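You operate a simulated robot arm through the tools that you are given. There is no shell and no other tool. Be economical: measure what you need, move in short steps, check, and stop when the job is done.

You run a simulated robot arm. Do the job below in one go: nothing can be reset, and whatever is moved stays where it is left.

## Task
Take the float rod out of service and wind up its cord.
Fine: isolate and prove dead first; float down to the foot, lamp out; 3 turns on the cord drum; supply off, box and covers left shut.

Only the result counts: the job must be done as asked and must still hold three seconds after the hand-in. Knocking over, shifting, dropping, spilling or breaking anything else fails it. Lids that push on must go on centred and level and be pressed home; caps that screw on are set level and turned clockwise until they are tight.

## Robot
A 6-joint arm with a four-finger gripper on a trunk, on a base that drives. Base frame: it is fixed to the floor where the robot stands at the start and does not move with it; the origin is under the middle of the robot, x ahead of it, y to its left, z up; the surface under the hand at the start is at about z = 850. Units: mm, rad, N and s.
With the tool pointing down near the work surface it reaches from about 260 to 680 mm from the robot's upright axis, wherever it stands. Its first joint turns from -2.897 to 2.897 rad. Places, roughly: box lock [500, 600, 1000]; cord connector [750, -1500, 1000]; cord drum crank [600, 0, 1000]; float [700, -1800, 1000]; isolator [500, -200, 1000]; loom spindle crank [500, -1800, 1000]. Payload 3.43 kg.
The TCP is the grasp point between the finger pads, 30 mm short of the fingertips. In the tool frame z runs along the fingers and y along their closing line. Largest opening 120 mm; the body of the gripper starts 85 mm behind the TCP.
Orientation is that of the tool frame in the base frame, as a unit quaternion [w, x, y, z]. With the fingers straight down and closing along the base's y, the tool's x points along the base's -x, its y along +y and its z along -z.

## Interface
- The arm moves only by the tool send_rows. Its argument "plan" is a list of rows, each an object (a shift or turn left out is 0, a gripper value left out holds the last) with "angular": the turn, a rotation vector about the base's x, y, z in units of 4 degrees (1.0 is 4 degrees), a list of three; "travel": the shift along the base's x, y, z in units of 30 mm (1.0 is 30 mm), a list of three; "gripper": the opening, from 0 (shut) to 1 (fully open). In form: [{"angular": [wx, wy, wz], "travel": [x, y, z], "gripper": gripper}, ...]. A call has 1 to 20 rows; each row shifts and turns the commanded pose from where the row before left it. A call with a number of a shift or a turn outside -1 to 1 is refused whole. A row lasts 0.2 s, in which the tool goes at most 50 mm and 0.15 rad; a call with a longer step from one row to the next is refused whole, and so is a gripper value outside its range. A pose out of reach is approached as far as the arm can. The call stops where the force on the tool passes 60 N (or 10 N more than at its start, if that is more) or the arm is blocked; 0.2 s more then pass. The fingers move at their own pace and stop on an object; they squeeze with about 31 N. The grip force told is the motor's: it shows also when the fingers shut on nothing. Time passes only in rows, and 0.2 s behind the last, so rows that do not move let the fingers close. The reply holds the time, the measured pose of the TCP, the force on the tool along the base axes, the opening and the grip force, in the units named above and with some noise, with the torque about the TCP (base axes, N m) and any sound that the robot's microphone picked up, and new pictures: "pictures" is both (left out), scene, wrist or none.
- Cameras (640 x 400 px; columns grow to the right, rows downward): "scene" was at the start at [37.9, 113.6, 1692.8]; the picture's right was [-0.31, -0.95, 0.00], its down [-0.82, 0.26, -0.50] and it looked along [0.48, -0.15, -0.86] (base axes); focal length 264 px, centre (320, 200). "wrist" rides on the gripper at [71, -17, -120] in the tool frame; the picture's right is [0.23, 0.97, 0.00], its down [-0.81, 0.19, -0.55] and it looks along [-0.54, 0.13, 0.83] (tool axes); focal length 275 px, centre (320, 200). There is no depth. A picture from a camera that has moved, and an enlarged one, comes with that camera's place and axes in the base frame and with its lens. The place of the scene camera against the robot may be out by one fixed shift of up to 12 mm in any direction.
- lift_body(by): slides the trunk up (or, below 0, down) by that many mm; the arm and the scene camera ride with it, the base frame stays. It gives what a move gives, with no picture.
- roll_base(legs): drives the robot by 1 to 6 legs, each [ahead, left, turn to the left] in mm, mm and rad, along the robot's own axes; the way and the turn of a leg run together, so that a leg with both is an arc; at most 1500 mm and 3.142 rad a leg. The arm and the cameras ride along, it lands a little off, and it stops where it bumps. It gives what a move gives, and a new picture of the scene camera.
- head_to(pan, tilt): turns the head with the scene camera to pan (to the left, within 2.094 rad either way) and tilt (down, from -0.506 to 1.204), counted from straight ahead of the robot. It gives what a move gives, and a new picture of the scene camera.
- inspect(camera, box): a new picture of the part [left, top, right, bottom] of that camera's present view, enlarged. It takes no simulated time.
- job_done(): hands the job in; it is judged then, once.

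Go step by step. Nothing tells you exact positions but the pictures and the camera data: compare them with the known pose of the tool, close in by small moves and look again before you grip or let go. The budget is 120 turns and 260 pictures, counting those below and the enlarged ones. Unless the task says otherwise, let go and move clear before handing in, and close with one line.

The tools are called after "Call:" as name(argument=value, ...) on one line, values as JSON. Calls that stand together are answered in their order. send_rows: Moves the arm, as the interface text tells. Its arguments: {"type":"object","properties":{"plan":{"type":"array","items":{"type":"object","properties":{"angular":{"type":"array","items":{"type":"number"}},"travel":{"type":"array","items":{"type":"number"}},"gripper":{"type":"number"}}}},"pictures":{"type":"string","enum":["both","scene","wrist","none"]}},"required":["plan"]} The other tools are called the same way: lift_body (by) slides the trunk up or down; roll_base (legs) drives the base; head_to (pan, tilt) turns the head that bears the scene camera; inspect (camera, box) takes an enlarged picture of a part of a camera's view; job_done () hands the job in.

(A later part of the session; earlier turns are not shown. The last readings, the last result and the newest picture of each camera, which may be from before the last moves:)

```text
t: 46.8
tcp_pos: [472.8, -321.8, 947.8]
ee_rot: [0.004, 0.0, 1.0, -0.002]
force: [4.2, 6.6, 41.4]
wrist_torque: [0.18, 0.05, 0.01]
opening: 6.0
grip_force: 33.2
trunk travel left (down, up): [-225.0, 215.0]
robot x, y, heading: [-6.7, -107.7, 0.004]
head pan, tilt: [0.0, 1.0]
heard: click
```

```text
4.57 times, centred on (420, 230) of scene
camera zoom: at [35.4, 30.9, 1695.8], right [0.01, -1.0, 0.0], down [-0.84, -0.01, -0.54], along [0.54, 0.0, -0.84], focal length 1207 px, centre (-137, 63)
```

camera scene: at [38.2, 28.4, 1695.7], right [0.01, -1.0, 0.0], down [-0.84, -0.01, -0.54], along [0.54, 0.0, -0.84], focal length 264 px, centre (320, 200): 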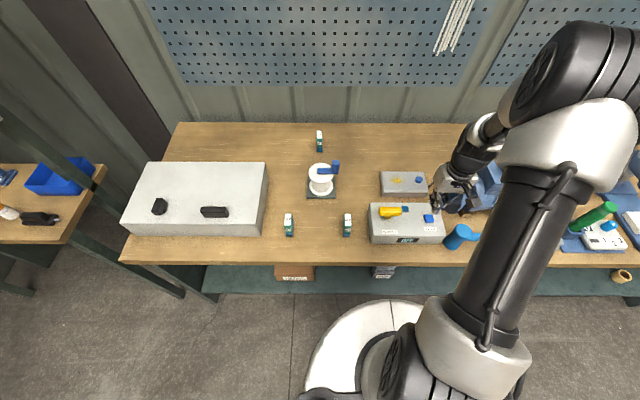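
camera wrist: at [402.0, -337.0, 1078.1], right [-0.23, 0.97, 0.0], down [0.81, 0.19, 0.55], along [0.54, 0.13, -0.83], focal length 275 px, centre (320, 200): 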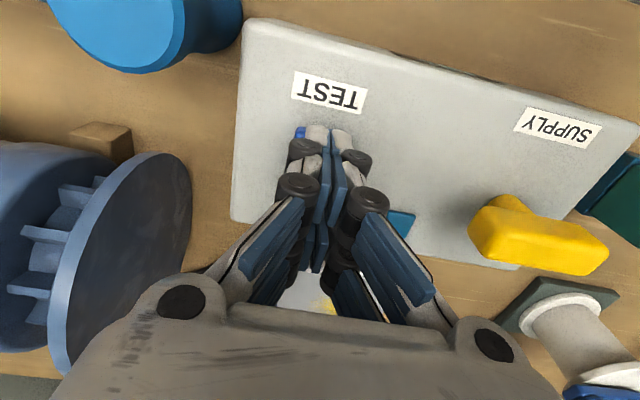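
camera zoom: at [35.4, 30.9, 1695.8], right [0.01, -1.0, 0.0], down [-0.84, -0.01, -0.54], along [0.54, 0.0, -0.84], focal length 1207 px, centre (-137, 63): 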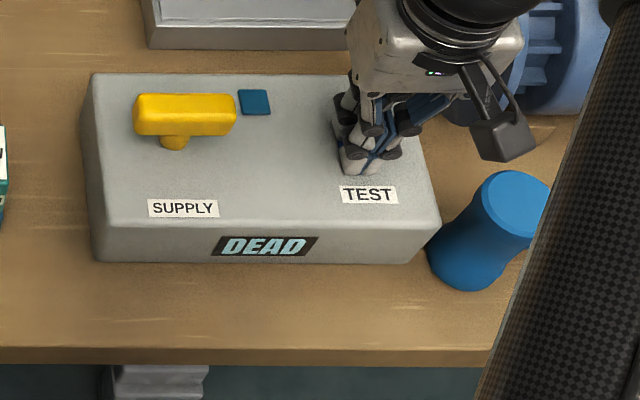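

The click sounded and the display reads DEAD, so isolation is proven. I'll lift clear and drive to the float.

Call:
send_rows(plan=[{"travel": [0, 0, 1]}, {"travel": [0, 0, 1]}, {"travel": [0, 0, 1]}, {"travel": [0, 0.3, 1]}, {"travel": [-0.3, 0.3, 1]}, {"travel": [-0.5, 0.5, 1]}, {"travel": [-0.5, 0.5, 1]}, {"travel": [-0.5, 0.5, 1]}, {"travel": [-0.5, 0.5, 0.8]}, {"travel": [-0.5, 0.5, 0], "gripper": 1}], pictures="none")

Call:
lift_body(by=150)

Call:
roll_base(legs=[[0, -1480, 0.0]])

Call:
send_rows(plan=[{}], pictures="wrist")

```text
t: 49.0
tcp_pos: [387.7, -228.2, 1208.2]
ee_rot: [-0.001, 0.0, 1.0, 0.0]
force: [-0.7, 0.0, 0.4]
wrist_torque: [-0.02, 0.02, -0.01]
opening: 26.1
grip_force: 0.0
trunk travel left (down, up): [-225.0, 215.0]
robot x, y, heading: [-4.3, -107.7, 0.004]
head pan, tilt: [0.0, 1.0]
```

```text
t: 50.7
tcp_pos: [387.5, -228.7, 1358.2]
ee_rot: [0.001, 0.0, 1.0, -0.001]
force: [1.5, -0.1, -0.4]
wrist_torque: [-0.02, -0.02, -0.01]
opening: 120.1
grip_force: 0.0
trunk travel left (down, up): [-375.0, 65.0]
robot x, y, heading: [-3.7, -107.7, 0.008]
head pan, tilt: [0.0, 1.0]
```

```text
t: 58.1
tcp_pos: [406.5, -1715.5, 1358.7]
ee_rot: [-0.001, -0.006, 1.0, 0.0]
force: [-0.3, -0.2, 0.6]
wrist_torque: [0.01, -0.01, 0.01]
opening: 119.8
grip_force: 0.3
trunk travel left (down, up): [-375.0, 65.0]
robot x, y, heading: [12.7, -1596.0, 0.02]
head pan, tilt: [0.0, 1.0]
camera scene: at [55.1, -1461.5, 1845.7], right [0.02, -1.0, 0.0], down [-0.84, -0.01, -0.54], along [0.54, 0.01, -0.84], focal length 264 px, centre (320, 200)
```

scene: 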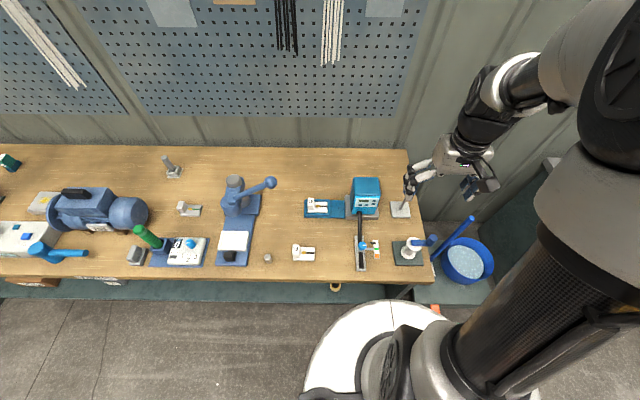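

```text
t: 58.5
tcp_pos: [406.9, -1715.7, 1357.9]
ee_rot: [0.0, -0.006, 1.0, 0.0]
force: [0.3, 0.5, 0.2]
wrist_torque: [0.0, 0.01, 0.03]
opening: 120.0
grip_force: 0.0
trunk travel left (down, up): [-375.0, 65.0]
robot x, y, heading: [14.1, -1597.8, 0.014]
head pan, tilt: [0.0, 1.0]
camera wrist: at [335.8, -1731.5, 1479.4], right [-0.24, 0.97, 0.0], down [0.81, 0.2, 0.55], along [0.54, 0.13, -0.83], focal length 275 px, centre (320, 200)
```

wrist: 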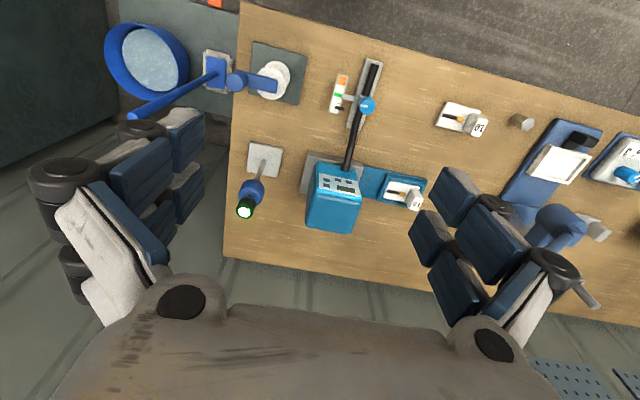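

Call:
inspect(camera="wrist", box=[220, 130, 370, 240])

Call:
inspect(camera="scene", box=[300, 160, 440, 280])

Call:
inspect(camera="scene", box=[150, 150, 350, 280])

```text
3.64 times, centred on (295, 185) of wrist
camera zoom: at [335.8, -1731.5, 1479.4], right [-0.24, 0.97, 0.0], down [0.81, 0.2, 0.55], along [0.54, 0.13, -0.83], focal length 1001 px, centre (411, 254)
```

zoom: 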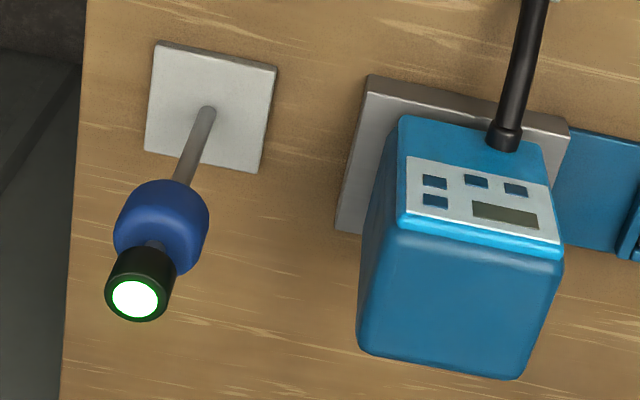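

```text
3.33 times, centred on (370, 220) of scene
camera zoom: at [55.1, -1461.1, 1845.7], right [0.02, -1.0, 0.0], down [-0.84, -0.01, -0.54], along [0.54, 0.01, -0.84], focal length 880 px, centre (153, 133)
```

zoom: 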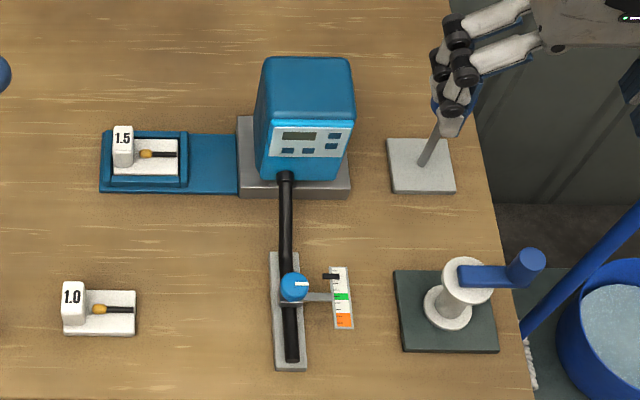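

```text
3.08 times, centred on (250, 215) of scene
camera zoom: at [55.1, -1461.1, 1845.7], right [0.02, -1.0, 0.0], down [-0.84, -0.01, -0.54], along [0.54, 0.01, -0.84], focal length 813 px, centre (535, 154)
```

zoom: 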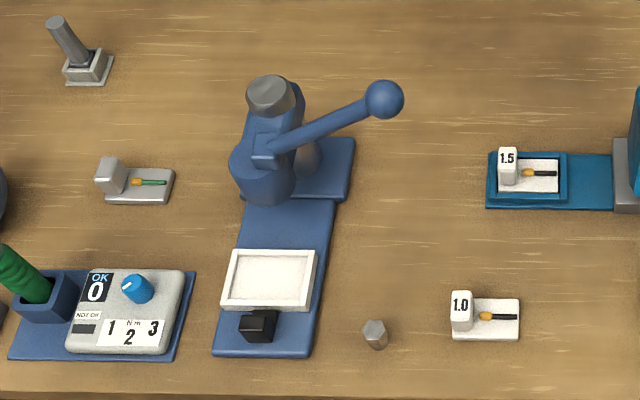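

The rod stands near [655,-1796] with the lamp top at z≈1080 and the float centre at z≈1018. I'll shift the base right and tilt the tool 45° forward so the rod clears the palm.

Call:
roll_base(legs=[[0, -130, -0.016]])

Call:
send_rows(plan=[{"angular": [0, -1, 0]}, {"angular": [0, -1, 0]}, {"angular": [0, -1, 0]}, {"angular": [0, -1, 0]}, {"angular": [0, -1, 0]}, {"angular": [0, -1, 0]}, {"angular": [0, -1, 0]}, {"angular": [0, -1, 0]}, {"angular": [0, -1, 0]}, {"angular": [0, -1, 0]}, {"angular": [0, -1, 0]}], pictures="both")

```text
t: 59.8
tcp_pos: [406.5, -1851.6, 1359.3]
ee_rot: [0.0, 0.001, 1.0, 0.0]
force: [-0.6, -1.3, -1.2]
wrist_torque: [0.08, 0.02, -0.01]
opening: 120.0
grip_force: 0.0
trunk travel left (down, up): [-375.0, 65.0]
robot x, y, heading: [13.0, -1726.3, 0.004]
head pan, tilt: [0.0, 1.0]
camera scene: at [58.4, -1593.3, 1845.8], right [0.0, -1.0, 0.0], down [-0.84, 0.0, -0.54], along [0.54, 0.0, -0.84], focal length 264 px, centre (320, 200)
```

scene: 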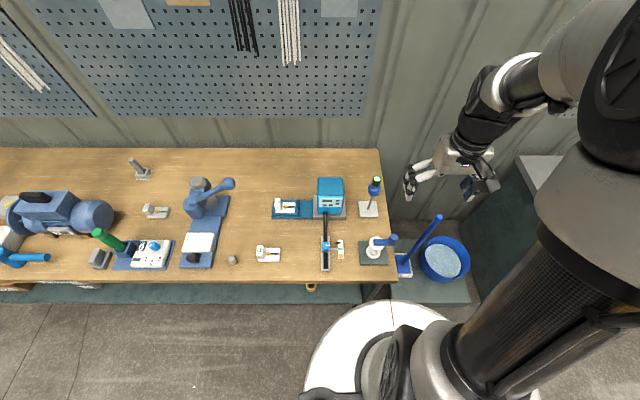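

```text
t: 62.2
tcp_pos: [426.2, -1860.7, 1365.4]
ee_rot: [0.362, 0.001, 0.932, 0.005]
force: [0.2, -0.4, 0.2]
wrist_torque: [-0.02, 0.0, 0.04]
opening: 119.7
grip_force: 0.1
out of reach, approached as far as the arm can: row 10, 11
trunk travel left (down, up): [-375.0, 65.0]
robot x, y, heading: [15.1, -1730.4, 0.005]
head pan, tilt: [0.0, 1.0]
camera scene: at [58.9, -1593.0, 1845.7], right [0.0, -1.0, 0.0], down [-0.84, 0.0, -0.54], along [0.54, 0.0, -0.84], focal length 264 px, centre (320, 200)
camera wrist: at [292.3, -1877.4, 1407.0], right [-0.17, 0.97, -0.14], down [0.23, 0.18, 0.96], along [0.96, 0.13, -0.25], focal length 275 px, centre (320, 200)
```

scene: 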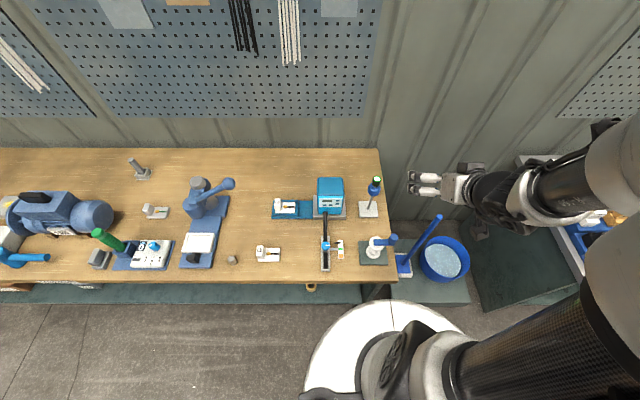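
wrist: 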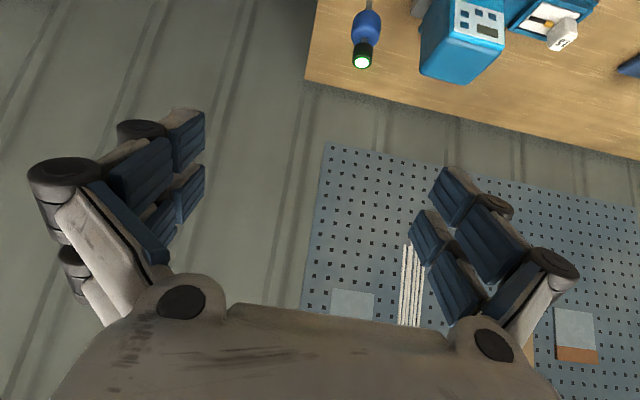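

Call:
inspect(camera="scene", box=[340, 165, 420, 225])

Call:
send_rows(plan=[{"travel": [0.5, 0.5, -1]}, {"travel": [0.5, 0.5, -1]}, {"travel": [0.5, 0.5, -1]}, {"travel": [0.5, 0.5, -1]}, {"travel": [0.5, 0, -1]}, {"travel": [0.5, 0, -1]}, {"travel": [0.5, 0, -1]}], pictures="both")

```text
6.67 times, centred on (380, 195) of scene
camera zoom: at [58.9, -1593.0, 1845.7], right [0.0, -1.0, 0.0], down [-0.84, 0.0, -0.54], along [0.54, 0.0, -0.84], focal length 1761 px, centre (-80, 233)
```

zoom: 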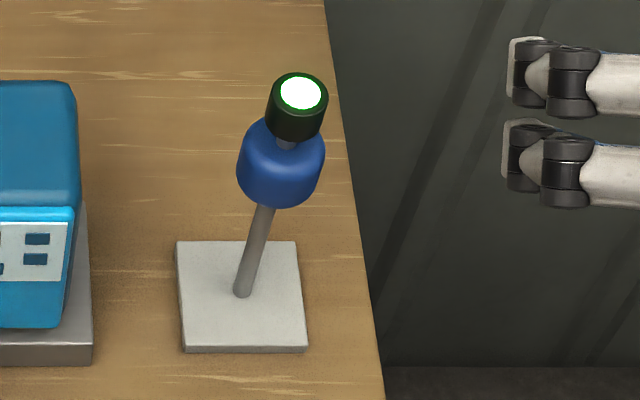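

```text
t: 63.8
tcp_pos: [568.4, -1831.2, 1198.8]
ee_rot: [0.371, 0.003, 0.929, 0.01]
force: [0.5, 1.1, -0.3]
wrist_torque: [0.02, 0.04, -0.03]
opening: 119.9
grip_force: 0.0
out of reach, approached as far as the arm can: row 1, 4, 5, 6, 7
trunk travel left (down, up): [-375.0, 65.0]
robot x, y, heading: [15.5, -1726.3, 0.002]
head pan, tilt: [0.0, 1.0]
camera scene: at [60.4, -1592.8, 1845.7], right [0.0, -1.0, 0.0], down [-0.84, 0.0, -0.54], along [0.54, 0.0, -0.84], focal length 264 px, centre (320, 200)
camera wrist: at [433.0, -1847.5, 1236.3], right [-0.17, 0.98, -0.14], down [0.21, 0.17, 0.96], along [0.96, 0.13, -0.23], focal length 275 px, centre (320, 200)
```

scene: 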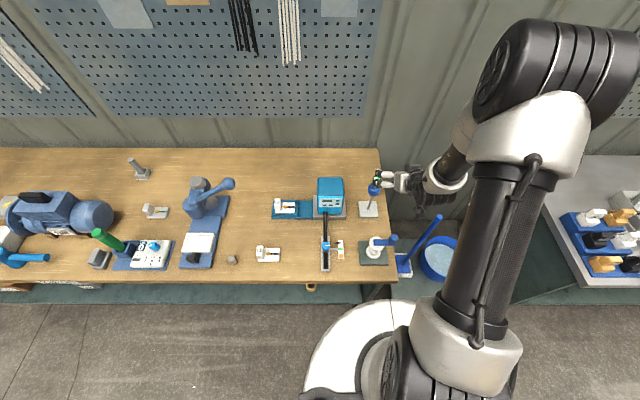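
wrist: 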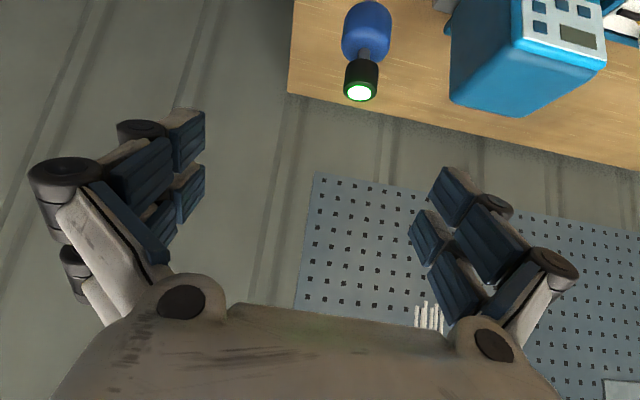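

Call:
lift_body(by=-150)

Call:
send_rows(plan=[{"travel": [-0.3, 0.4, 0]}, {"travel": [0, 0.4, 0]}], pictures="both")

```text
t: 65.5
tcp_pos: [566.4, -1830.5, 1049.2]
ee_rot: [0.372, 0.003, 0.928, 0.01]
force: [0.9, -0.1, -0.7]
wrist_torque: [0.0, 0.01, -0.01]
opening: 119.9
grip_force: 0.0
trunk travel left (down, up): [-225.0, 215.0]
robot x, y, heading: [14.2, -1726.0, -0.001]
head pan, tilt: [0.0, 1.0]
```

```text
t: 66.1
tcp_pos: [561.9, -1810.8, 1055.5]
ee_rot: [0.37, 0.004, 0.929, 0.015]
force: [-1.1, 0.3, 0.1]
wrist_torque: [-0.02, -0.01, 0.0]
opening: 120.1
grip_force: 0.0
out of reach, approached as far as the arm can: row 2
trunk travel left (down, up): [-225.0, 215.0]
robot x, y, heading: [13.2, -1726.9, 0.0]
head pan, tilt: [0.0, 1.0]
camera scene: at [58.7, -1592.3, 1695.7], right [0.0, -1.0, 0.0], down [-0.84, 0.0, -0.54], along [0.54, 0.0, -0.84], focal length 264 px, centre (320, 200)
camera wrist: at [426.0, -1828.3, 1092.6], right [-0.17, 0.98, -0.13], down [0.21, 0.16, 0.96], along [0.96, 0.14, -0.23], focal length 275 px, centre (320, 200)
```

scene: 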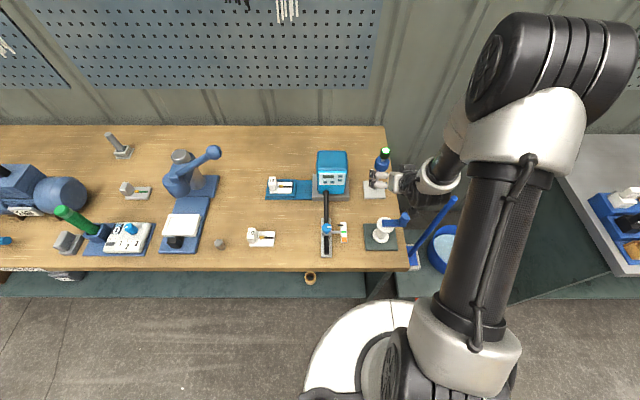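
wrist: 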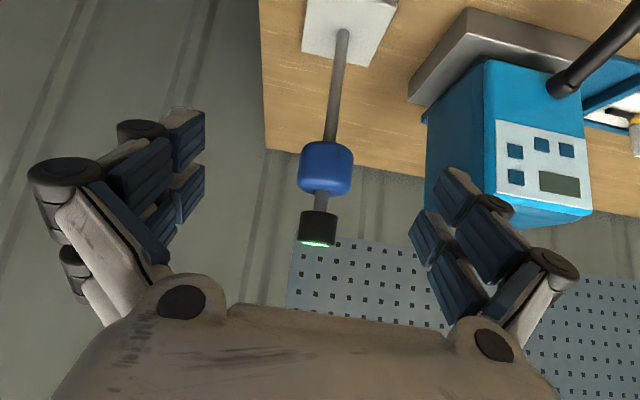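

Triangulated again: rod [656,-1793], float centre z≈1008, foot z≈861, lamp top z≈1075. I'll ease the tilt to ~36° so the arm reaches, then line up in y.

Call:
send_rows(plan=[{"angular": [0, 1, 0]}, {"angular": [0, 1, 0]}, {"travel": [0, 0, 0]}], pictures="none")

```text
t: 66.9
tcp_pos: [560.1, -1810.3, 1055.1]
ee_rot: [0.305, 0.005, 0.952, 0.009]
force: [0.1, 0.0, 0.5]
wrist_torque: [0.0, -0.01, -0.01]
opening: 120.0
grip_force: 0.1
trunk travel left (down, up): [-225.0, 215.0]
robot x, y, heading: [13.1, -1728.3, 0.0]
head pan, tilt: [0.0, 1.0]
```

Call:
send_rows(plan=[{"travel": [0.3, 0.3, -0.5]}, {"travel": [0.5, 0.27, -0.4]}, {"travel": [0.5, 0, -0.2]}], pictures="both")

Call:
inspect(camera="scene", box=[340, 130, 440, 220])

```text
t: 67.7
tcp_pos: [600.7, -1793.9, 1022.4]
ee_rot: [0.307, 0.003, 0.952, 0.01]
force: [0.4, -0.1, 0.1]
wrist_torque: [0.02, 0.0, -0.02]
opening: 119.6
grip_force: 0.1
trunk travel left (down, up): [-225.0, 215.0]
robot x, y, heading: [15.4, -1727.8, 0.005]
head pan, tilt: [0.0, 1.0]
camera scene: at [59.0, -1592.7, 1695.7], right [0.0, -1.0, 0.0], down [-0.84, 0.0, -0.54], along [0.54, 0.0, -0.84], focal length 264 px, centre (320, 200)
camera wrist: at [473.2, -1810.5, 1078.1], right [-0.19, 0.98, -0.11], down [0.34, 0.17, 0.93], along [0.92, 0.13, -0.36], focal length 275 px, centre (320, 200)
```

scene: 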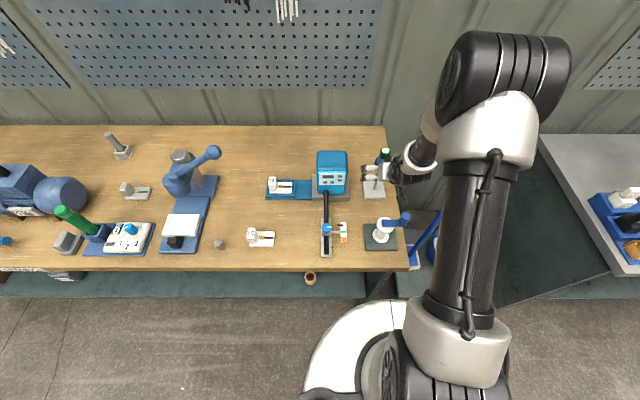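
wrist: 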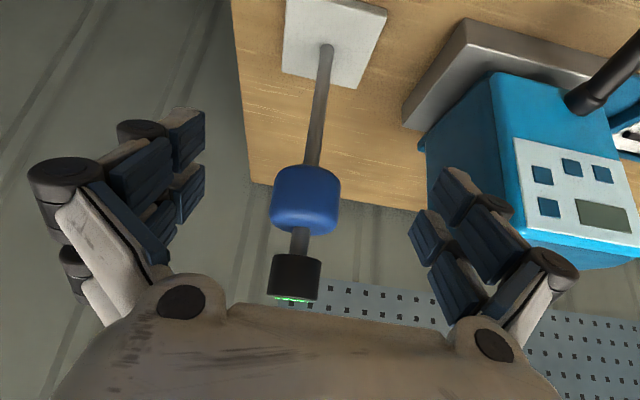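

```text
4.44 times, centred on (390, 175) of scene
camera zoom: at [59.0, -1592.7, 1695.7], right [0.0, -1.0, 0.0], down [-0.84, 0.0, -0.54], along [0.54, 0.0, -0.84], focal length 1174 px, centre (9, 311)
```

zoom: 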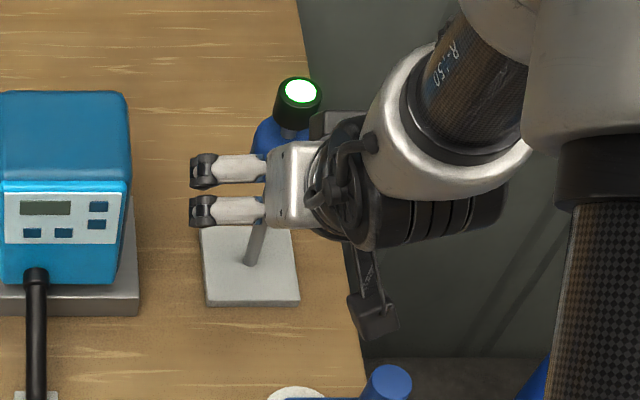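

Call:
send_rows(plan=[{"gripper": 0.78}, {"travel": [0.6, 0, 0]}, {"travel": [0.6, 0, 0]}, {"travel": [0.45, 0, 0]}, {}], pictures="both")

Call:
inspect(camera="scene", box=[340, 130, 440, 220])

```text
t: 68.9
tcp_pos: [649.7, -1795.7, 1018.7]
ee_rot: [0.306, 0.004, 0.952, 0.009]
force: [0.8, -0.3, -0.3]
wrist_torque: [-0.02, -0.02, -0.02]
opening: 93.6
grip_force: 0.0
trunk travel left (down, up): [-225.0, 215.0]
robot x, y, heading: [15.7, -1727.3, 0.003]
head pan, tilt: [0.0, 1.0]
camera scene: at [58.3, -1592.5, 1695.7], right [0.0, -1.0, 0.0], down [-0.84, 0.0, -0.54], along [0.54, 0.0, -0.84], focal length 264 px, centre (320, 200)
camera wrist: at [520.5, -1811.6, 1076.5], right [-0.19, 0.98, -0.11], down [0.34, 0.17, 0.93], along [0.92, 0.13, -0.36], focal length 275 px, centre (320, 200)
```

scene: 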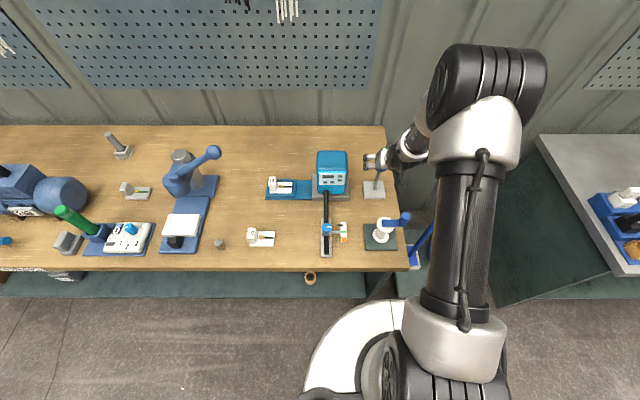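
wrist: 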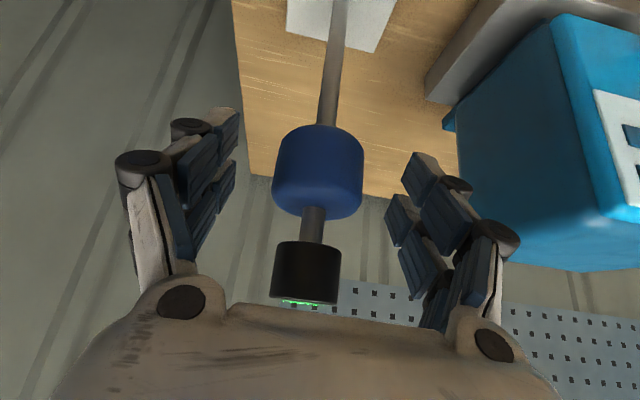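

```text
4.44 times, centred on (390, 175) of scene
camera zoom: at [58.3, -1592.5, 1695.7], right [0.0, -1.0, 0.0], down [-0.84, 0.0, -0.54], along [0.54, 0.0, -0.84], focal length 1174 px, centre (9, 311)
```

zoom: 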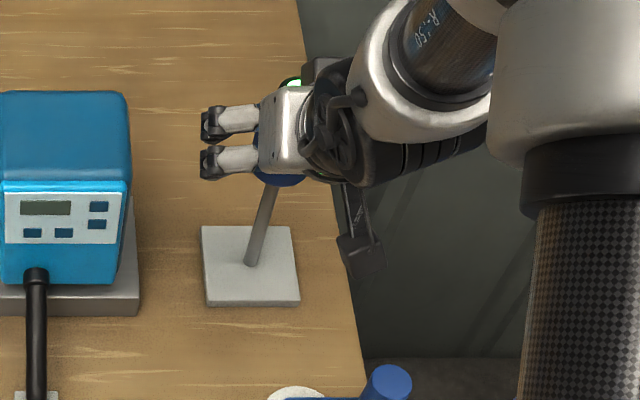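

Aligned on the float. Closing.

Call:
send_rows(plan=[{"gripper": 0.35}, {"gripper": 0.35}, {"gripper": 0.35}, {"gripper": 0.35}, {}], pictures="wrist")

```text
t: 70.1
tcp_pos: [648.2, -1795.5, 1021.4]
ee_rot: [0.306, 0.005, 0.952, 0.009]
force: [0.0, -5.8, 0.8]
wrist_torque: [-0.83, 0.0, -0.28]
opening: 47.5
grip_force: 42.1
trunk travel left (down, up): [-225.0, 215.0]
robot x, y, heading: [14.1, -1726.9, -0.004]
head pan, tilt: [0.0, 1.0]
camera wrist: at [520.3, -1812.6, 1076.5], right [-0.19, 0.98, -0.11], down [0.34, 0.17, 0.93], along [0.92, 0.13, -0.36], focal length 275 px, centre (320, 200)
```

wrist: 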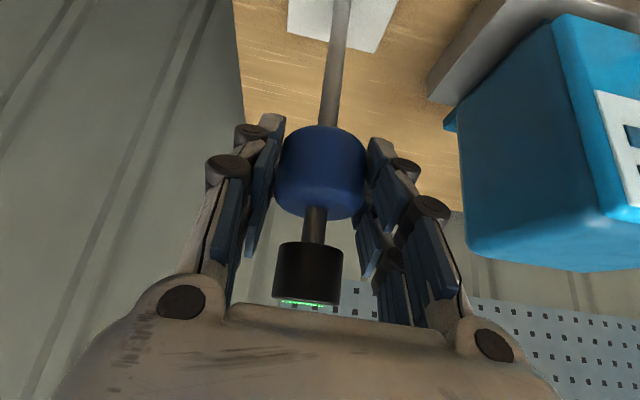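

Gripped at 47.5 mm. Now a small test slide down.

Call:
send_rows(plan=[{"travel": [0, 0, -0.3], "gripper": 0.3}, {"travel": [0, 0, -0.3]}, {"travel": [0, 0, -0.4]}, {}], pictures="wrist")

```text
t: 71.1
tcp_pos: [648.4, -1795.4, 990.2]
ee_rot: [0.305, 0.005, 0.952, 0.01]
force: [-4.6, -10.2, -1.0]
wrist_torque: [-0.96, -0.32, 0.19]
opening: 47.4
grip_force: 45.5
trunk travel left (down, up): [-225.0, 215.0]
robot x, y, heading: [15.3, -1726.8, 0.004]
head pan, tilt: [0.0, 1.0]
camera wrist: at [520.4, -1812.6, 1046.1], right [-0.19, 0.98, -0.11], down [0.34, 0.17, 0.93], along [0.92, 0.13, -0.36], focal length 275 px, centre (320, 200)
```

wrist: 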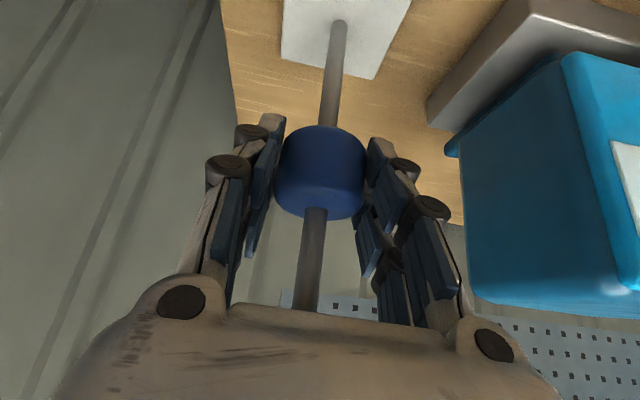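

Call:
send_rows(plan=[{"travel": [0, -0.05, -0.5]}, {"travel": [0, -0.05, -0.5]}, {"travel": [0, 0, -0.5]}, {"travel": [0, 0, -0.5]}, {}], pictures="both")

Call:
inspect(camera="scene", box=[340, 140, 440, 270])

```text
t: 72.3
tcp_pos: [648.8, -1795.5, 929.6]
ee_rot: [0.306, 0.002, 0.952, 0.01]
force: [-7.7, 8.4, -1.4]
wrist_torque: [-0.27, 0.93, 0.22]
opening: 47.2
grip_force: 45.0
trunk travel left (down, up): [-225.0, 215.0]
robot x, y, heading: [18.7, -1729.2, 0.001]
head pan, tilt: [0.0, 1.0]
camera scene: at [57.5, -1591.2, 1695.6], right [0.0, -1.0, 0.0], down [-0.84, 0.0, -0.54], along [0.54, 0.0, -0.84], focal length 264 px, centre (320, 200)
camera wrist: at [520.5, -1812.9, 986.3], right [-0.19, 0.98, -0.11], down [0.34, 0.17, 0.92], along [0.92, 0.14, -0.36], focal length 275 px, centre (320, 200)
```

scene: 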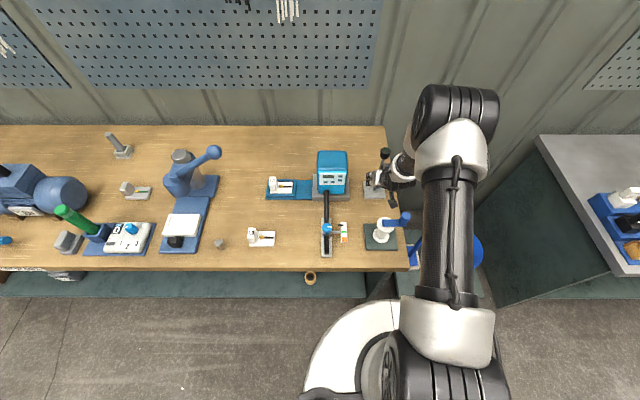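
wrist: 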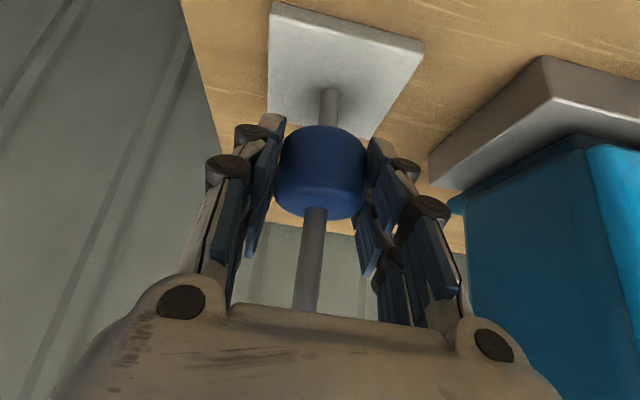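

```text
3.08 times, centred on (390, 205) of scene
camera zoom: at [57.5, -1591.2, 1695.6], right [0.0, -1.0, 0.0], down [-0.84, 0.0, -0.54], along [0.54, 0.0, -0.84], focal length 813 px, centre (105, 185)
```

zoom: 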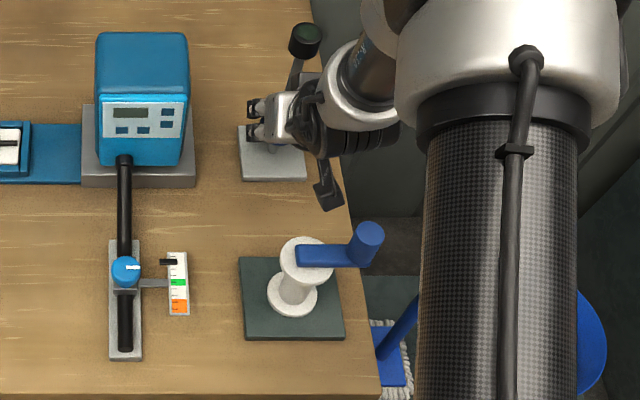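

The lamp is out already. I'll keep sliding gently until the float seats on the foot.

Call:
send_rows(plan=[{"travel": [0, 0, -0.3]}, {"travel": [0, 0, -0.3]}, {"travel": [0, 0, -0.2]}, {"travel": [0, 0, -0.1]}, {}], pictures="wrist")

```text
t: 73.5
tcp_pos: [648.8, -1796.7, 903.1]
ee_rot: [0.306, 0.004, 0.952, 0.009]
force: [-12.7, 5.0, -0.1]
wrist_torque: [-0.85, 0.29, 0.18]
opening: 47.5
grip_force: 44.9
trunk travel left (down, up): [-225.0, 215.0]
robot x, y, heading: [14.9, -1728.4, -0.0]
head pan, tilt: [0.0, 1.0]
camera wrist: at [520.5, -1812.6, 960.1], right [-0.19, 0.98, -0.11], down [0.34, 0.17, 0.93], along [0.92, 0.13, -0.36], focal length 275 px, centre (320, 200)
```

wrist: 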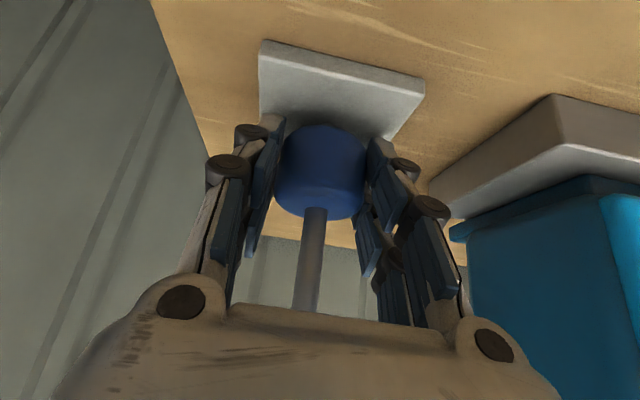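

Call:
send_rows(plan=[{"travel": [0, 0, -0.1]}, {"travel": [0, 0, -0.1]}, {}], pictures="none")

Call:
send_rows(plan=[{"travel": [0, 0, -0.1]}, {"travel": [0, 0, -0.1]}, {}], pictures="wrist")

```text
t: 74.3
tcp_pos: [649.8, -1796.0, 900.9]
ee_rot: [0.308, 0.004, 0.951, 0.009]
force: [-17.2, 4.6, 19.7]
wrist_torque: [-0.53, 1.26, -0.23]
opening: 47.6
grip_force: 44.8
trunk travel left (down, up): [-225.0, 215.0]
robot x, y, heading: [11.9, -1728.2, 0.001]
head pan, tilt: [0.0, 1.0]
```

```text
t: 75.0
tcp_pos: [650.0, -1795.7, 900.3]
ee_rot: [0.312, 0.003, 0.95, 0.009]
force: [-28.2, 4.1, 40.0]
wrist_torque: [-1.1, 1.8, -0.34]
opening: 47.5
grip_force: 44.9
trunk travel left (down, up): [-225.0, 215.0]
robot x, y, heading: [13.7, -1729.7, 0.007]
head pan, tilt: [0.0, 1.0]
stopped in row 3: the force on the tool passed its limit at 61 N (the readings are from after the stop); the commanded pose is now the measured one
camera wrist: at [519.8, -1812.5, 954.2], right [-0.18, 0.98, -0.12], down [0.32, 0.17, 0.93], along [0.93, 0.13, -0.35], focal length 275 px, centre (320, 200)
```

wrist: 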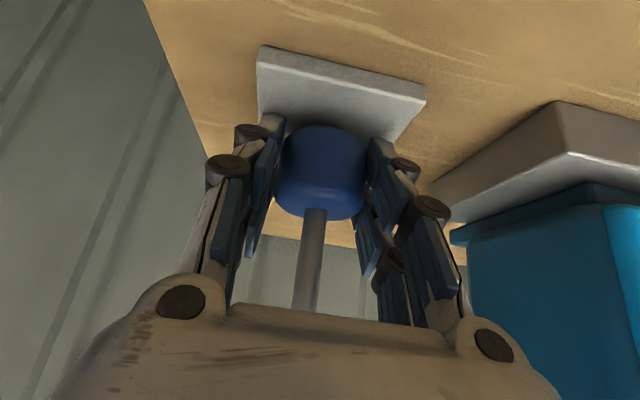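

The float has bottomed on the foot. I'll relieve the load, open and back straight out.

Call:
send_rows(plan=[{"travel": [0, 0, 0.04]}, {"gripper": 0.5}, {"gripper": 0.75}, {"gripper": 0.75}, {"travel": [-0.5, 0, 0]}, {"travel": [-0.8, 0, 0.3]}, {"travel": [-0.8, 0, 0.5]}], pictures="both")

Call:
inspect(camera="scene", box=[340, 140, 440, 220])

```text
t: 76.6
tcp_pos: [593.6, -1790.7, 922.6]
ee_rot: [0.306, 0.008, 0.952, 0.017]
force: [-0.9, 0.5, 0.4]
wrist_torque: [-0.03, -0.08, -0.06]
opening: 90.0
grip_force: 0.2
out of reach, approached as far as the arm can: row 7
trunk travel left (down, up): [-225.0, 215.0]
robot x, y, heading: [20.0, -1724.3, -0.001]
head pan, tilt: [0.0, 1.0]
camera scene: at [55.7, -1591.1, 1695.7], right [0.0, -1.0, 0.0], down [-0.84, 0.0, -0.54], along [0.54, 0.0, -0.84], focal length 264 px, centre (320, 200)
camera wrist: at [465.8, -1807.7, 978.0], right [-0.18, 0.98, -0.1], down [0.34, 0.15, 0.93], along [0.92, 0.14, -0.36], focal length 275 px, centre (320, 200)
```

scene: 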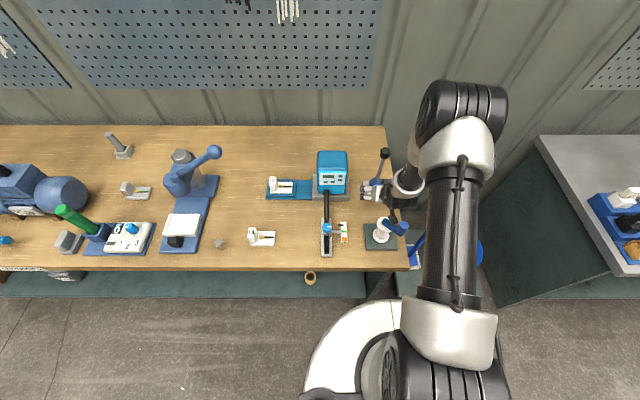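
wrist: 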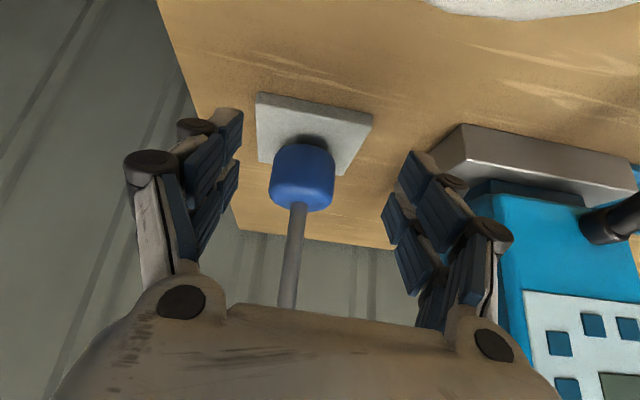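

```text
5.00 times, centred on (390, 180) of scene
camera zoom: at [55.7, -1591.1, 1695.7], right [0.0, -1.0, 0.0], down [-0.84, 0.0, -0.54], along [0.54, 0.0, -0.84], focal length 1321 px, centre (-30, 300)
```

zoom: 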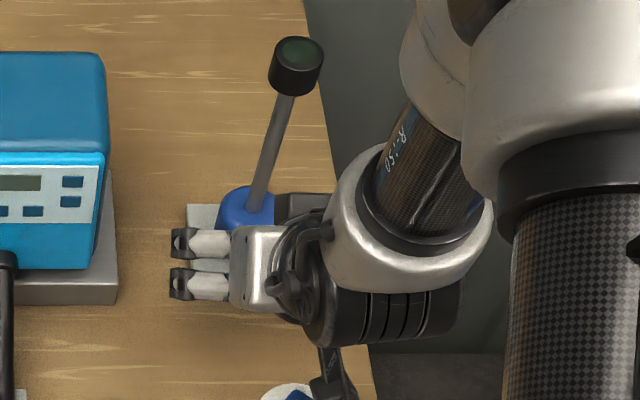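

Float is on the foot and the lamp is out. I'll raise the trunk straight up, then straighten the tool and retract.

Call:
lift_body(by=150)

Call:
send_rows(plan=[{"angular": [0, 1, 0], "travel": [0, 0, 1]}, {"angular": [0, 1, 0], "travel": [0, 0, 1]}, {"angular": [0, 1, 0], "travel": [0, 0, 1]}, {"angular": [0, 1, 0], "travel": [0, 0, 1]}, {"angular": [0, 1, 0], "travel": [-1, 0, 1]}, {"angular": [0, 1, 0], "travel": [-1, 0, 1]}, {"angular": [0, 1, 0], "travel": [-1, 0, 1]}, {"angular": [0, 1, 0], "travel": [-1, 0, 1]}, {"angular": [0, 0.8, 0], "travel": [-1, 0, 1]}], pictures="wrist")

Call:
inspect(camera="scene", box=[240, 140, 440, 280])

```text
t: 78.3
tcp_pos: [598.6, -1792.0, 1072.6]
ee_rot: [0.308, 0.008, 0.951, 0.017]
force: [-0.4, 0.2, -0.1]
wrist_torque: [-0.04, 0.01, 0.0]
opening: 90.2
grip_force: 0.1
trunk travel left (down, up): [-375.0, 65.0]
robot x, y, heading: [14.2, -1728.9, 0.001]
head pan, tilt: [0.0, 1.0]
```

```text
t: 80.3
tcp_pos: [446.1, -1783.9, 1322.3]
ee_rot: [0.031, 0.011, 0.999, 0.028]
force: [0.0, -0.2, 0.4]
wrist_torque: [0.02, -0.03, -0.02]
opening: 89.9
grip_force: 0.1
out of reach, approached as far as the arm can: row 3, 4
trunk travel left (down, up): [-375.0, 65.0]
robot x, y, heading: [17.3, -1729.6, 0.001]
head pan, tilt: [0.0, 1.0]
camera wrist: at [367.0, -1804.4, 1437.3], right [-0.21, 0.98, 0.04], down [0.78, 0.14, 0.61], along [0.59, 0.16, -0.79], focal length 275 px, centre (320, 200)
```

wrist: 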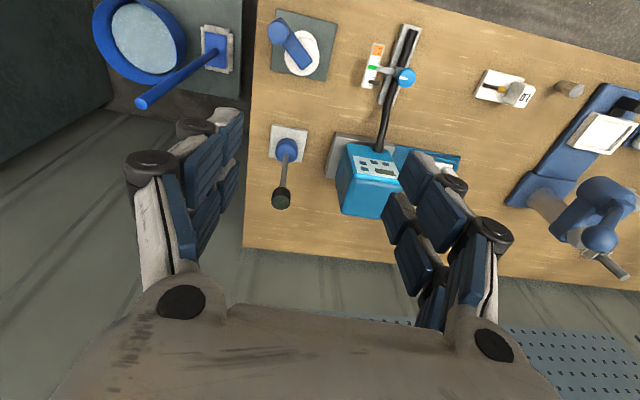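

```text
2.86 times, centred on (340, 210) of scene
camera zoom: at [56.2, -1592.5, 1845.8], right [0.0, -1.0, 0.0], down [-0.84, 0.0, -0.54], along [0.54, 0.0, -0.84], focal length 755 px, centre (263, 171)
```

zoom: 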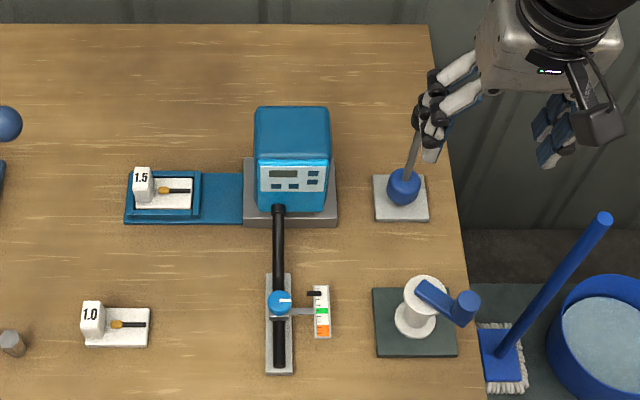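

The float sits on its foot with the lamp out. But the loom spindle's crank beside it has moved from where it pointed before, so my retreat must have brushed it. I'll compare it in the same view as before and put it back.

Call:
lift_body(by=-150)

Call:
inspect(camera="scene", box=[340, 140, 440, 270])

Call:
send_rows(plan=[{}], pictures="wrist")

```text
t: 82.1
tcp_pos: [448.8, -1783.4, 1172.1]
ee_rot: [0.03, 0.012, 0.999, 0.029]
force: [0.0, 0.1, 0.6]
wrist_torque: [0.01, -0.01, -0.04]
opening: 90.1
grip_force: 0.0
trunk travel left (down, up): [-225.0, 215.0]
robot x, y, heading: [11.5, -1727.0, 0.001]
head pan, tilt: [0.0, 1.0]
```

```text
3.08 times, centred on (390, 205) of scene
camera zoom: at [58.2, -1592.5, 1695.8], right [0.0, -1.0, 0.0], down [-0.84, 0.0, -0.54], along [0.54, 0.0, -0.84], focal length 813 px, centre (105, 185)
```

zoom: 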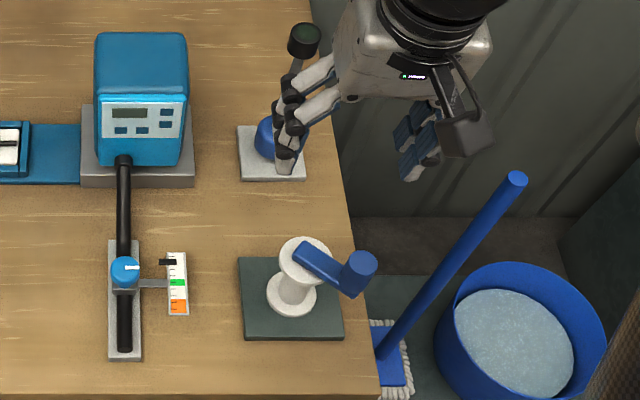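

```text
t: 82.5
tcp_pos: [448.1, -1784.1, 1170.9]
ee_rot: [0.03, 0.011, 0.999, 0.029]
force: [-0.3, -0.1, -0.4]
wrist_torque: [-0.03, 0.0, -0.03]
opening: 89.8
grip_force: 0.2
trunk travel left (down, up): [-225.0, 215.0]
robot x, y, heading: [17.2, -1725.7, 0.001]
head pan, tilt: [0.0, 1.0]
camera wrist: at [369.1, -1804.4, 1286.5], right [-0.21, 0.98, 0.04], down [0.78, 0.14, 0.61], along [0.59, 0.16, -0.79], focal length 275 px, centre (320, 200)
```

wrist: 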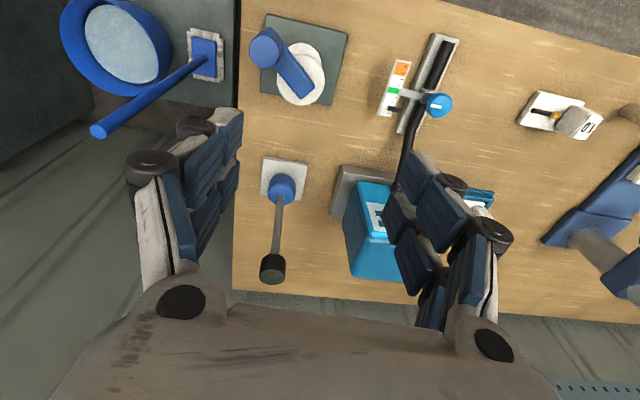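

Call:
send_rows(plan=[{"angular": [-0.83, 0.86, 0.31], "gripper": 0.5}, {"travel": [-0.35, -0.9, -0.5]}, {"travel": [-0.35, -0.87, -1]}, {"travel": [0, 0, -1]}, {"travel": [0, 0, -0.5]}], pictures="both")

Call:
inspect(camera="scene", box=[340, 140, 440, 270])

```text
t: 83.7
tcp_pos: [426.7, -1836.1, 1083.6]
ee_rot: [0.001, 0.0, 1.0, 0.0]
force: [-0.7, 0.5, -0.3]
wrist_torque: [0.02, 0.05, -0.05]
opening: 59.8
grip_force: 0.0
trunk travel left (down, up): [-225.0, 215.0]
robot x, y, heading: [16.4, -1725.8, 0.002]
head pan, tilt: [0.0, 1.0]
camera scene: at [58.3, -1592.8, 1695.7], right [0.0, -1.0, 0.0], down [-0.84, 0.0, -0.54], along [0.54, 0.0, -0.84], focal length 264 px, centre (320, 200)
camera wrist: at [356.5, -1851.7, 1202.8], right [-0.23, 0.97, 0.0], down [0.81, 0.19, 0.55], along [0.54, 0.13, -0.83], focal length 275 px, centre (320, 200)
```

scene: 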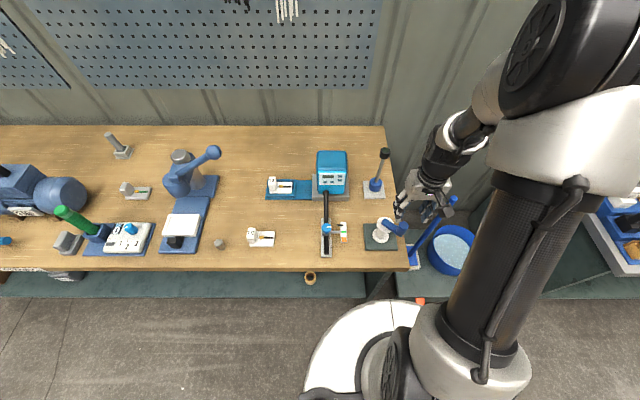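
wrist: 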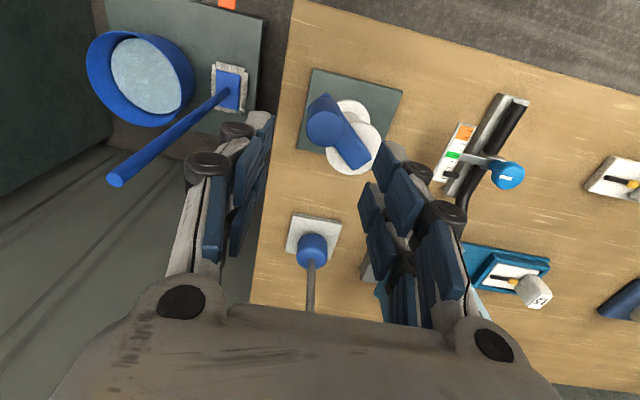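

```text
3.08 times, centred on (390, 205) of scene
camera zoom: at [58.3, -1592.8, 1695.7], right [0.0, -1.0, 0.0], down [-0.84, 0.0, -0.54], along [0.54, 0.0, -0.84], focal length 813 px, centre (105, 185)
```

zoom: 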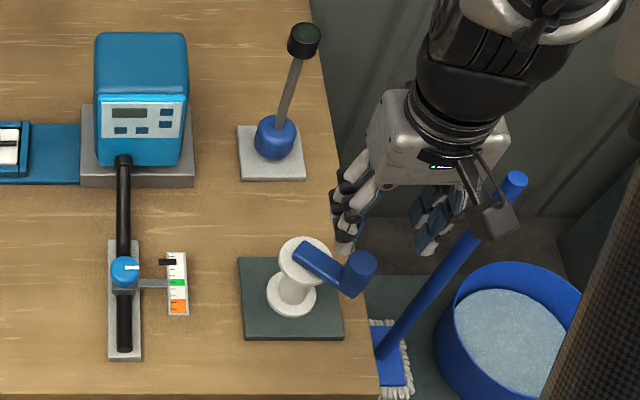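

Float confirmed on its foot. Two wrist rays put the crank knob top at [420,-1832,1000], with the pivot near [450,-1795]. I'll take the knob and swing it back so the arm points along −y as before.

Call:
send_rows(plan=[{"travel": [-0.22, 0.12, -0.6]}, {"travel": [0, 0, -1]}, {"travel": [0, 0, -0.6]}], pictures="wrist")

Call:
inspect(camera="scene", box=[340, 140, 440, 270])

```text
t: 84.5
tcp_pos: [421.4, -1834.5, 1013.1]
ee_rot: [0.0, 0.0, 1.0, 0.0]
force: [-0.1, 0.8, 0.2]
wrist_torque: [0.0, 0.0, -0.02]
opening: 60.3
grip_force: 0.1
trunk travel left (down, up): [-225.0, 215.0]
robot x, y, heading: [12.9, -1728.0, 0.001]
head pan, tilt: [0.0, 1.0]
camera wrist: at [349.3, -1849.1, 1134.5], right [-0.23, 0.97, 0.0], down [0.81, 0.19, 0.55], along [0.54, 0.13, -0.83], focal length 275 px, centre (320, 200)
```

wrist: 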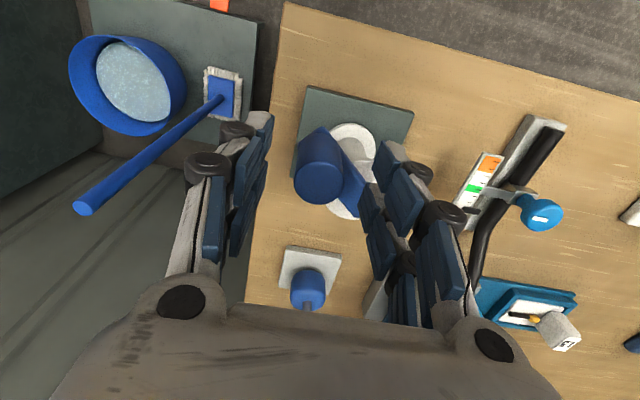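

```text
3.08 times, centred on (390, 205) of scene
camera zoom: at [58.5, -1592.6, 1695.7], right [0.0, -1.0, 0.0], down [-0.84, 0.0, -0.54], along [0.54, 0.0, -0.84], focal length 813 px, centre (105, 185)
```

zoom: 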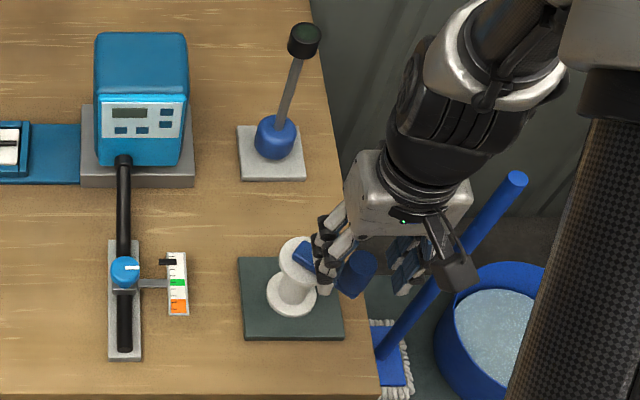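

Call:
send_rows(plan=[{"travel": [0, 0.05, -0.3], "gripper": 0.5}, {"gripper": 0}, {"gripper": 0}, {"gripper": 0}, {}], pictures="wrist")

```text
t: 85.7
tcp_pos: [422.0, -1834.0, 1004.2]
ee_rot: [0.0, 0.001, 1.0, 0.0]
force: [0.0, -13.4, -3.3]
wrist_torque: [-0.39, -0.19, -0.17]
opening: 26.2
grip_force: 40.8
trunk travel left (down, up): [-225.0, 215.0]
robot x, y, heading: [14.2, -1726.2, 0.005]
head pan, tilt: [0.0, 1.0]
camera wrist: at [350.2, -1849.0, 1125.5], right [-0.23, 0.97, 0.0], down [0.81, 0.19, 0.55], along [0.54, 0.13, -0.83], focal length 275 px, centre (320, 200)
```

wrist: 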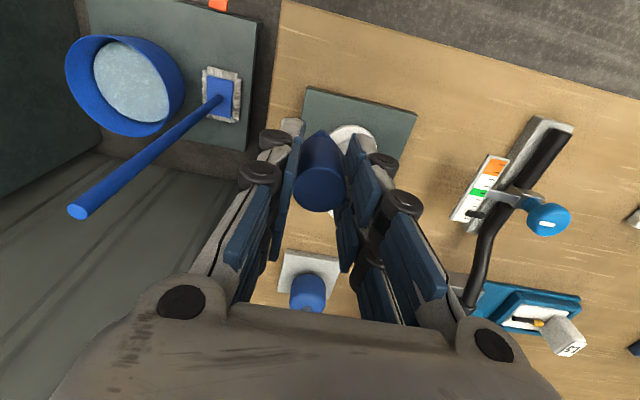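

Call:
send_rows(plan=[{"travel": [0.143, -0.15, 0], "angular": [0, 0, 1]}, {"travel": [0.153, -0.12, 0], "angular": [0, 0, 1]}, {"travel": [0.16, -0.06, 0], "angular": [0, 0, 1]}, {"angular": [0, 0, 1]}, {}], pictures="none")

Call:
inspect(camera="scene", box=[340, 140, 440, 270])

```text
t: 86.9
tcp_pos: [436.7, -1841.8, 1005.8]
ee_rot: [0.0, -0.139, 0.99, -0.001]
force: [5.1, 7.4, -22.3]
wrist_torque: [0.3, -0.01, -0.12]
opening: 25.4
grip_force: 44.5
trunk travel left (down, up): [-225.0, 215.0]
robot x, y, heading: [14.2, -1725.3, 0.002]
head pan, tilt: [0.0, 1.0]
```

```text
3.08 times, centred on (390, 205) of scene
camera zoom: at [60.9, -1591.9, 1695.4], right [0.0, -1.0, 0.0], down [-0.84, 0.0, -0.54], along [0.54, 0.0, -0.84], focal length 813 px, centre (105, 185)
```

zoom: 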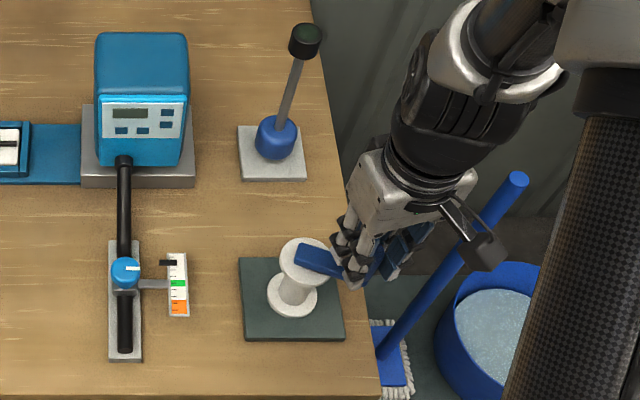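

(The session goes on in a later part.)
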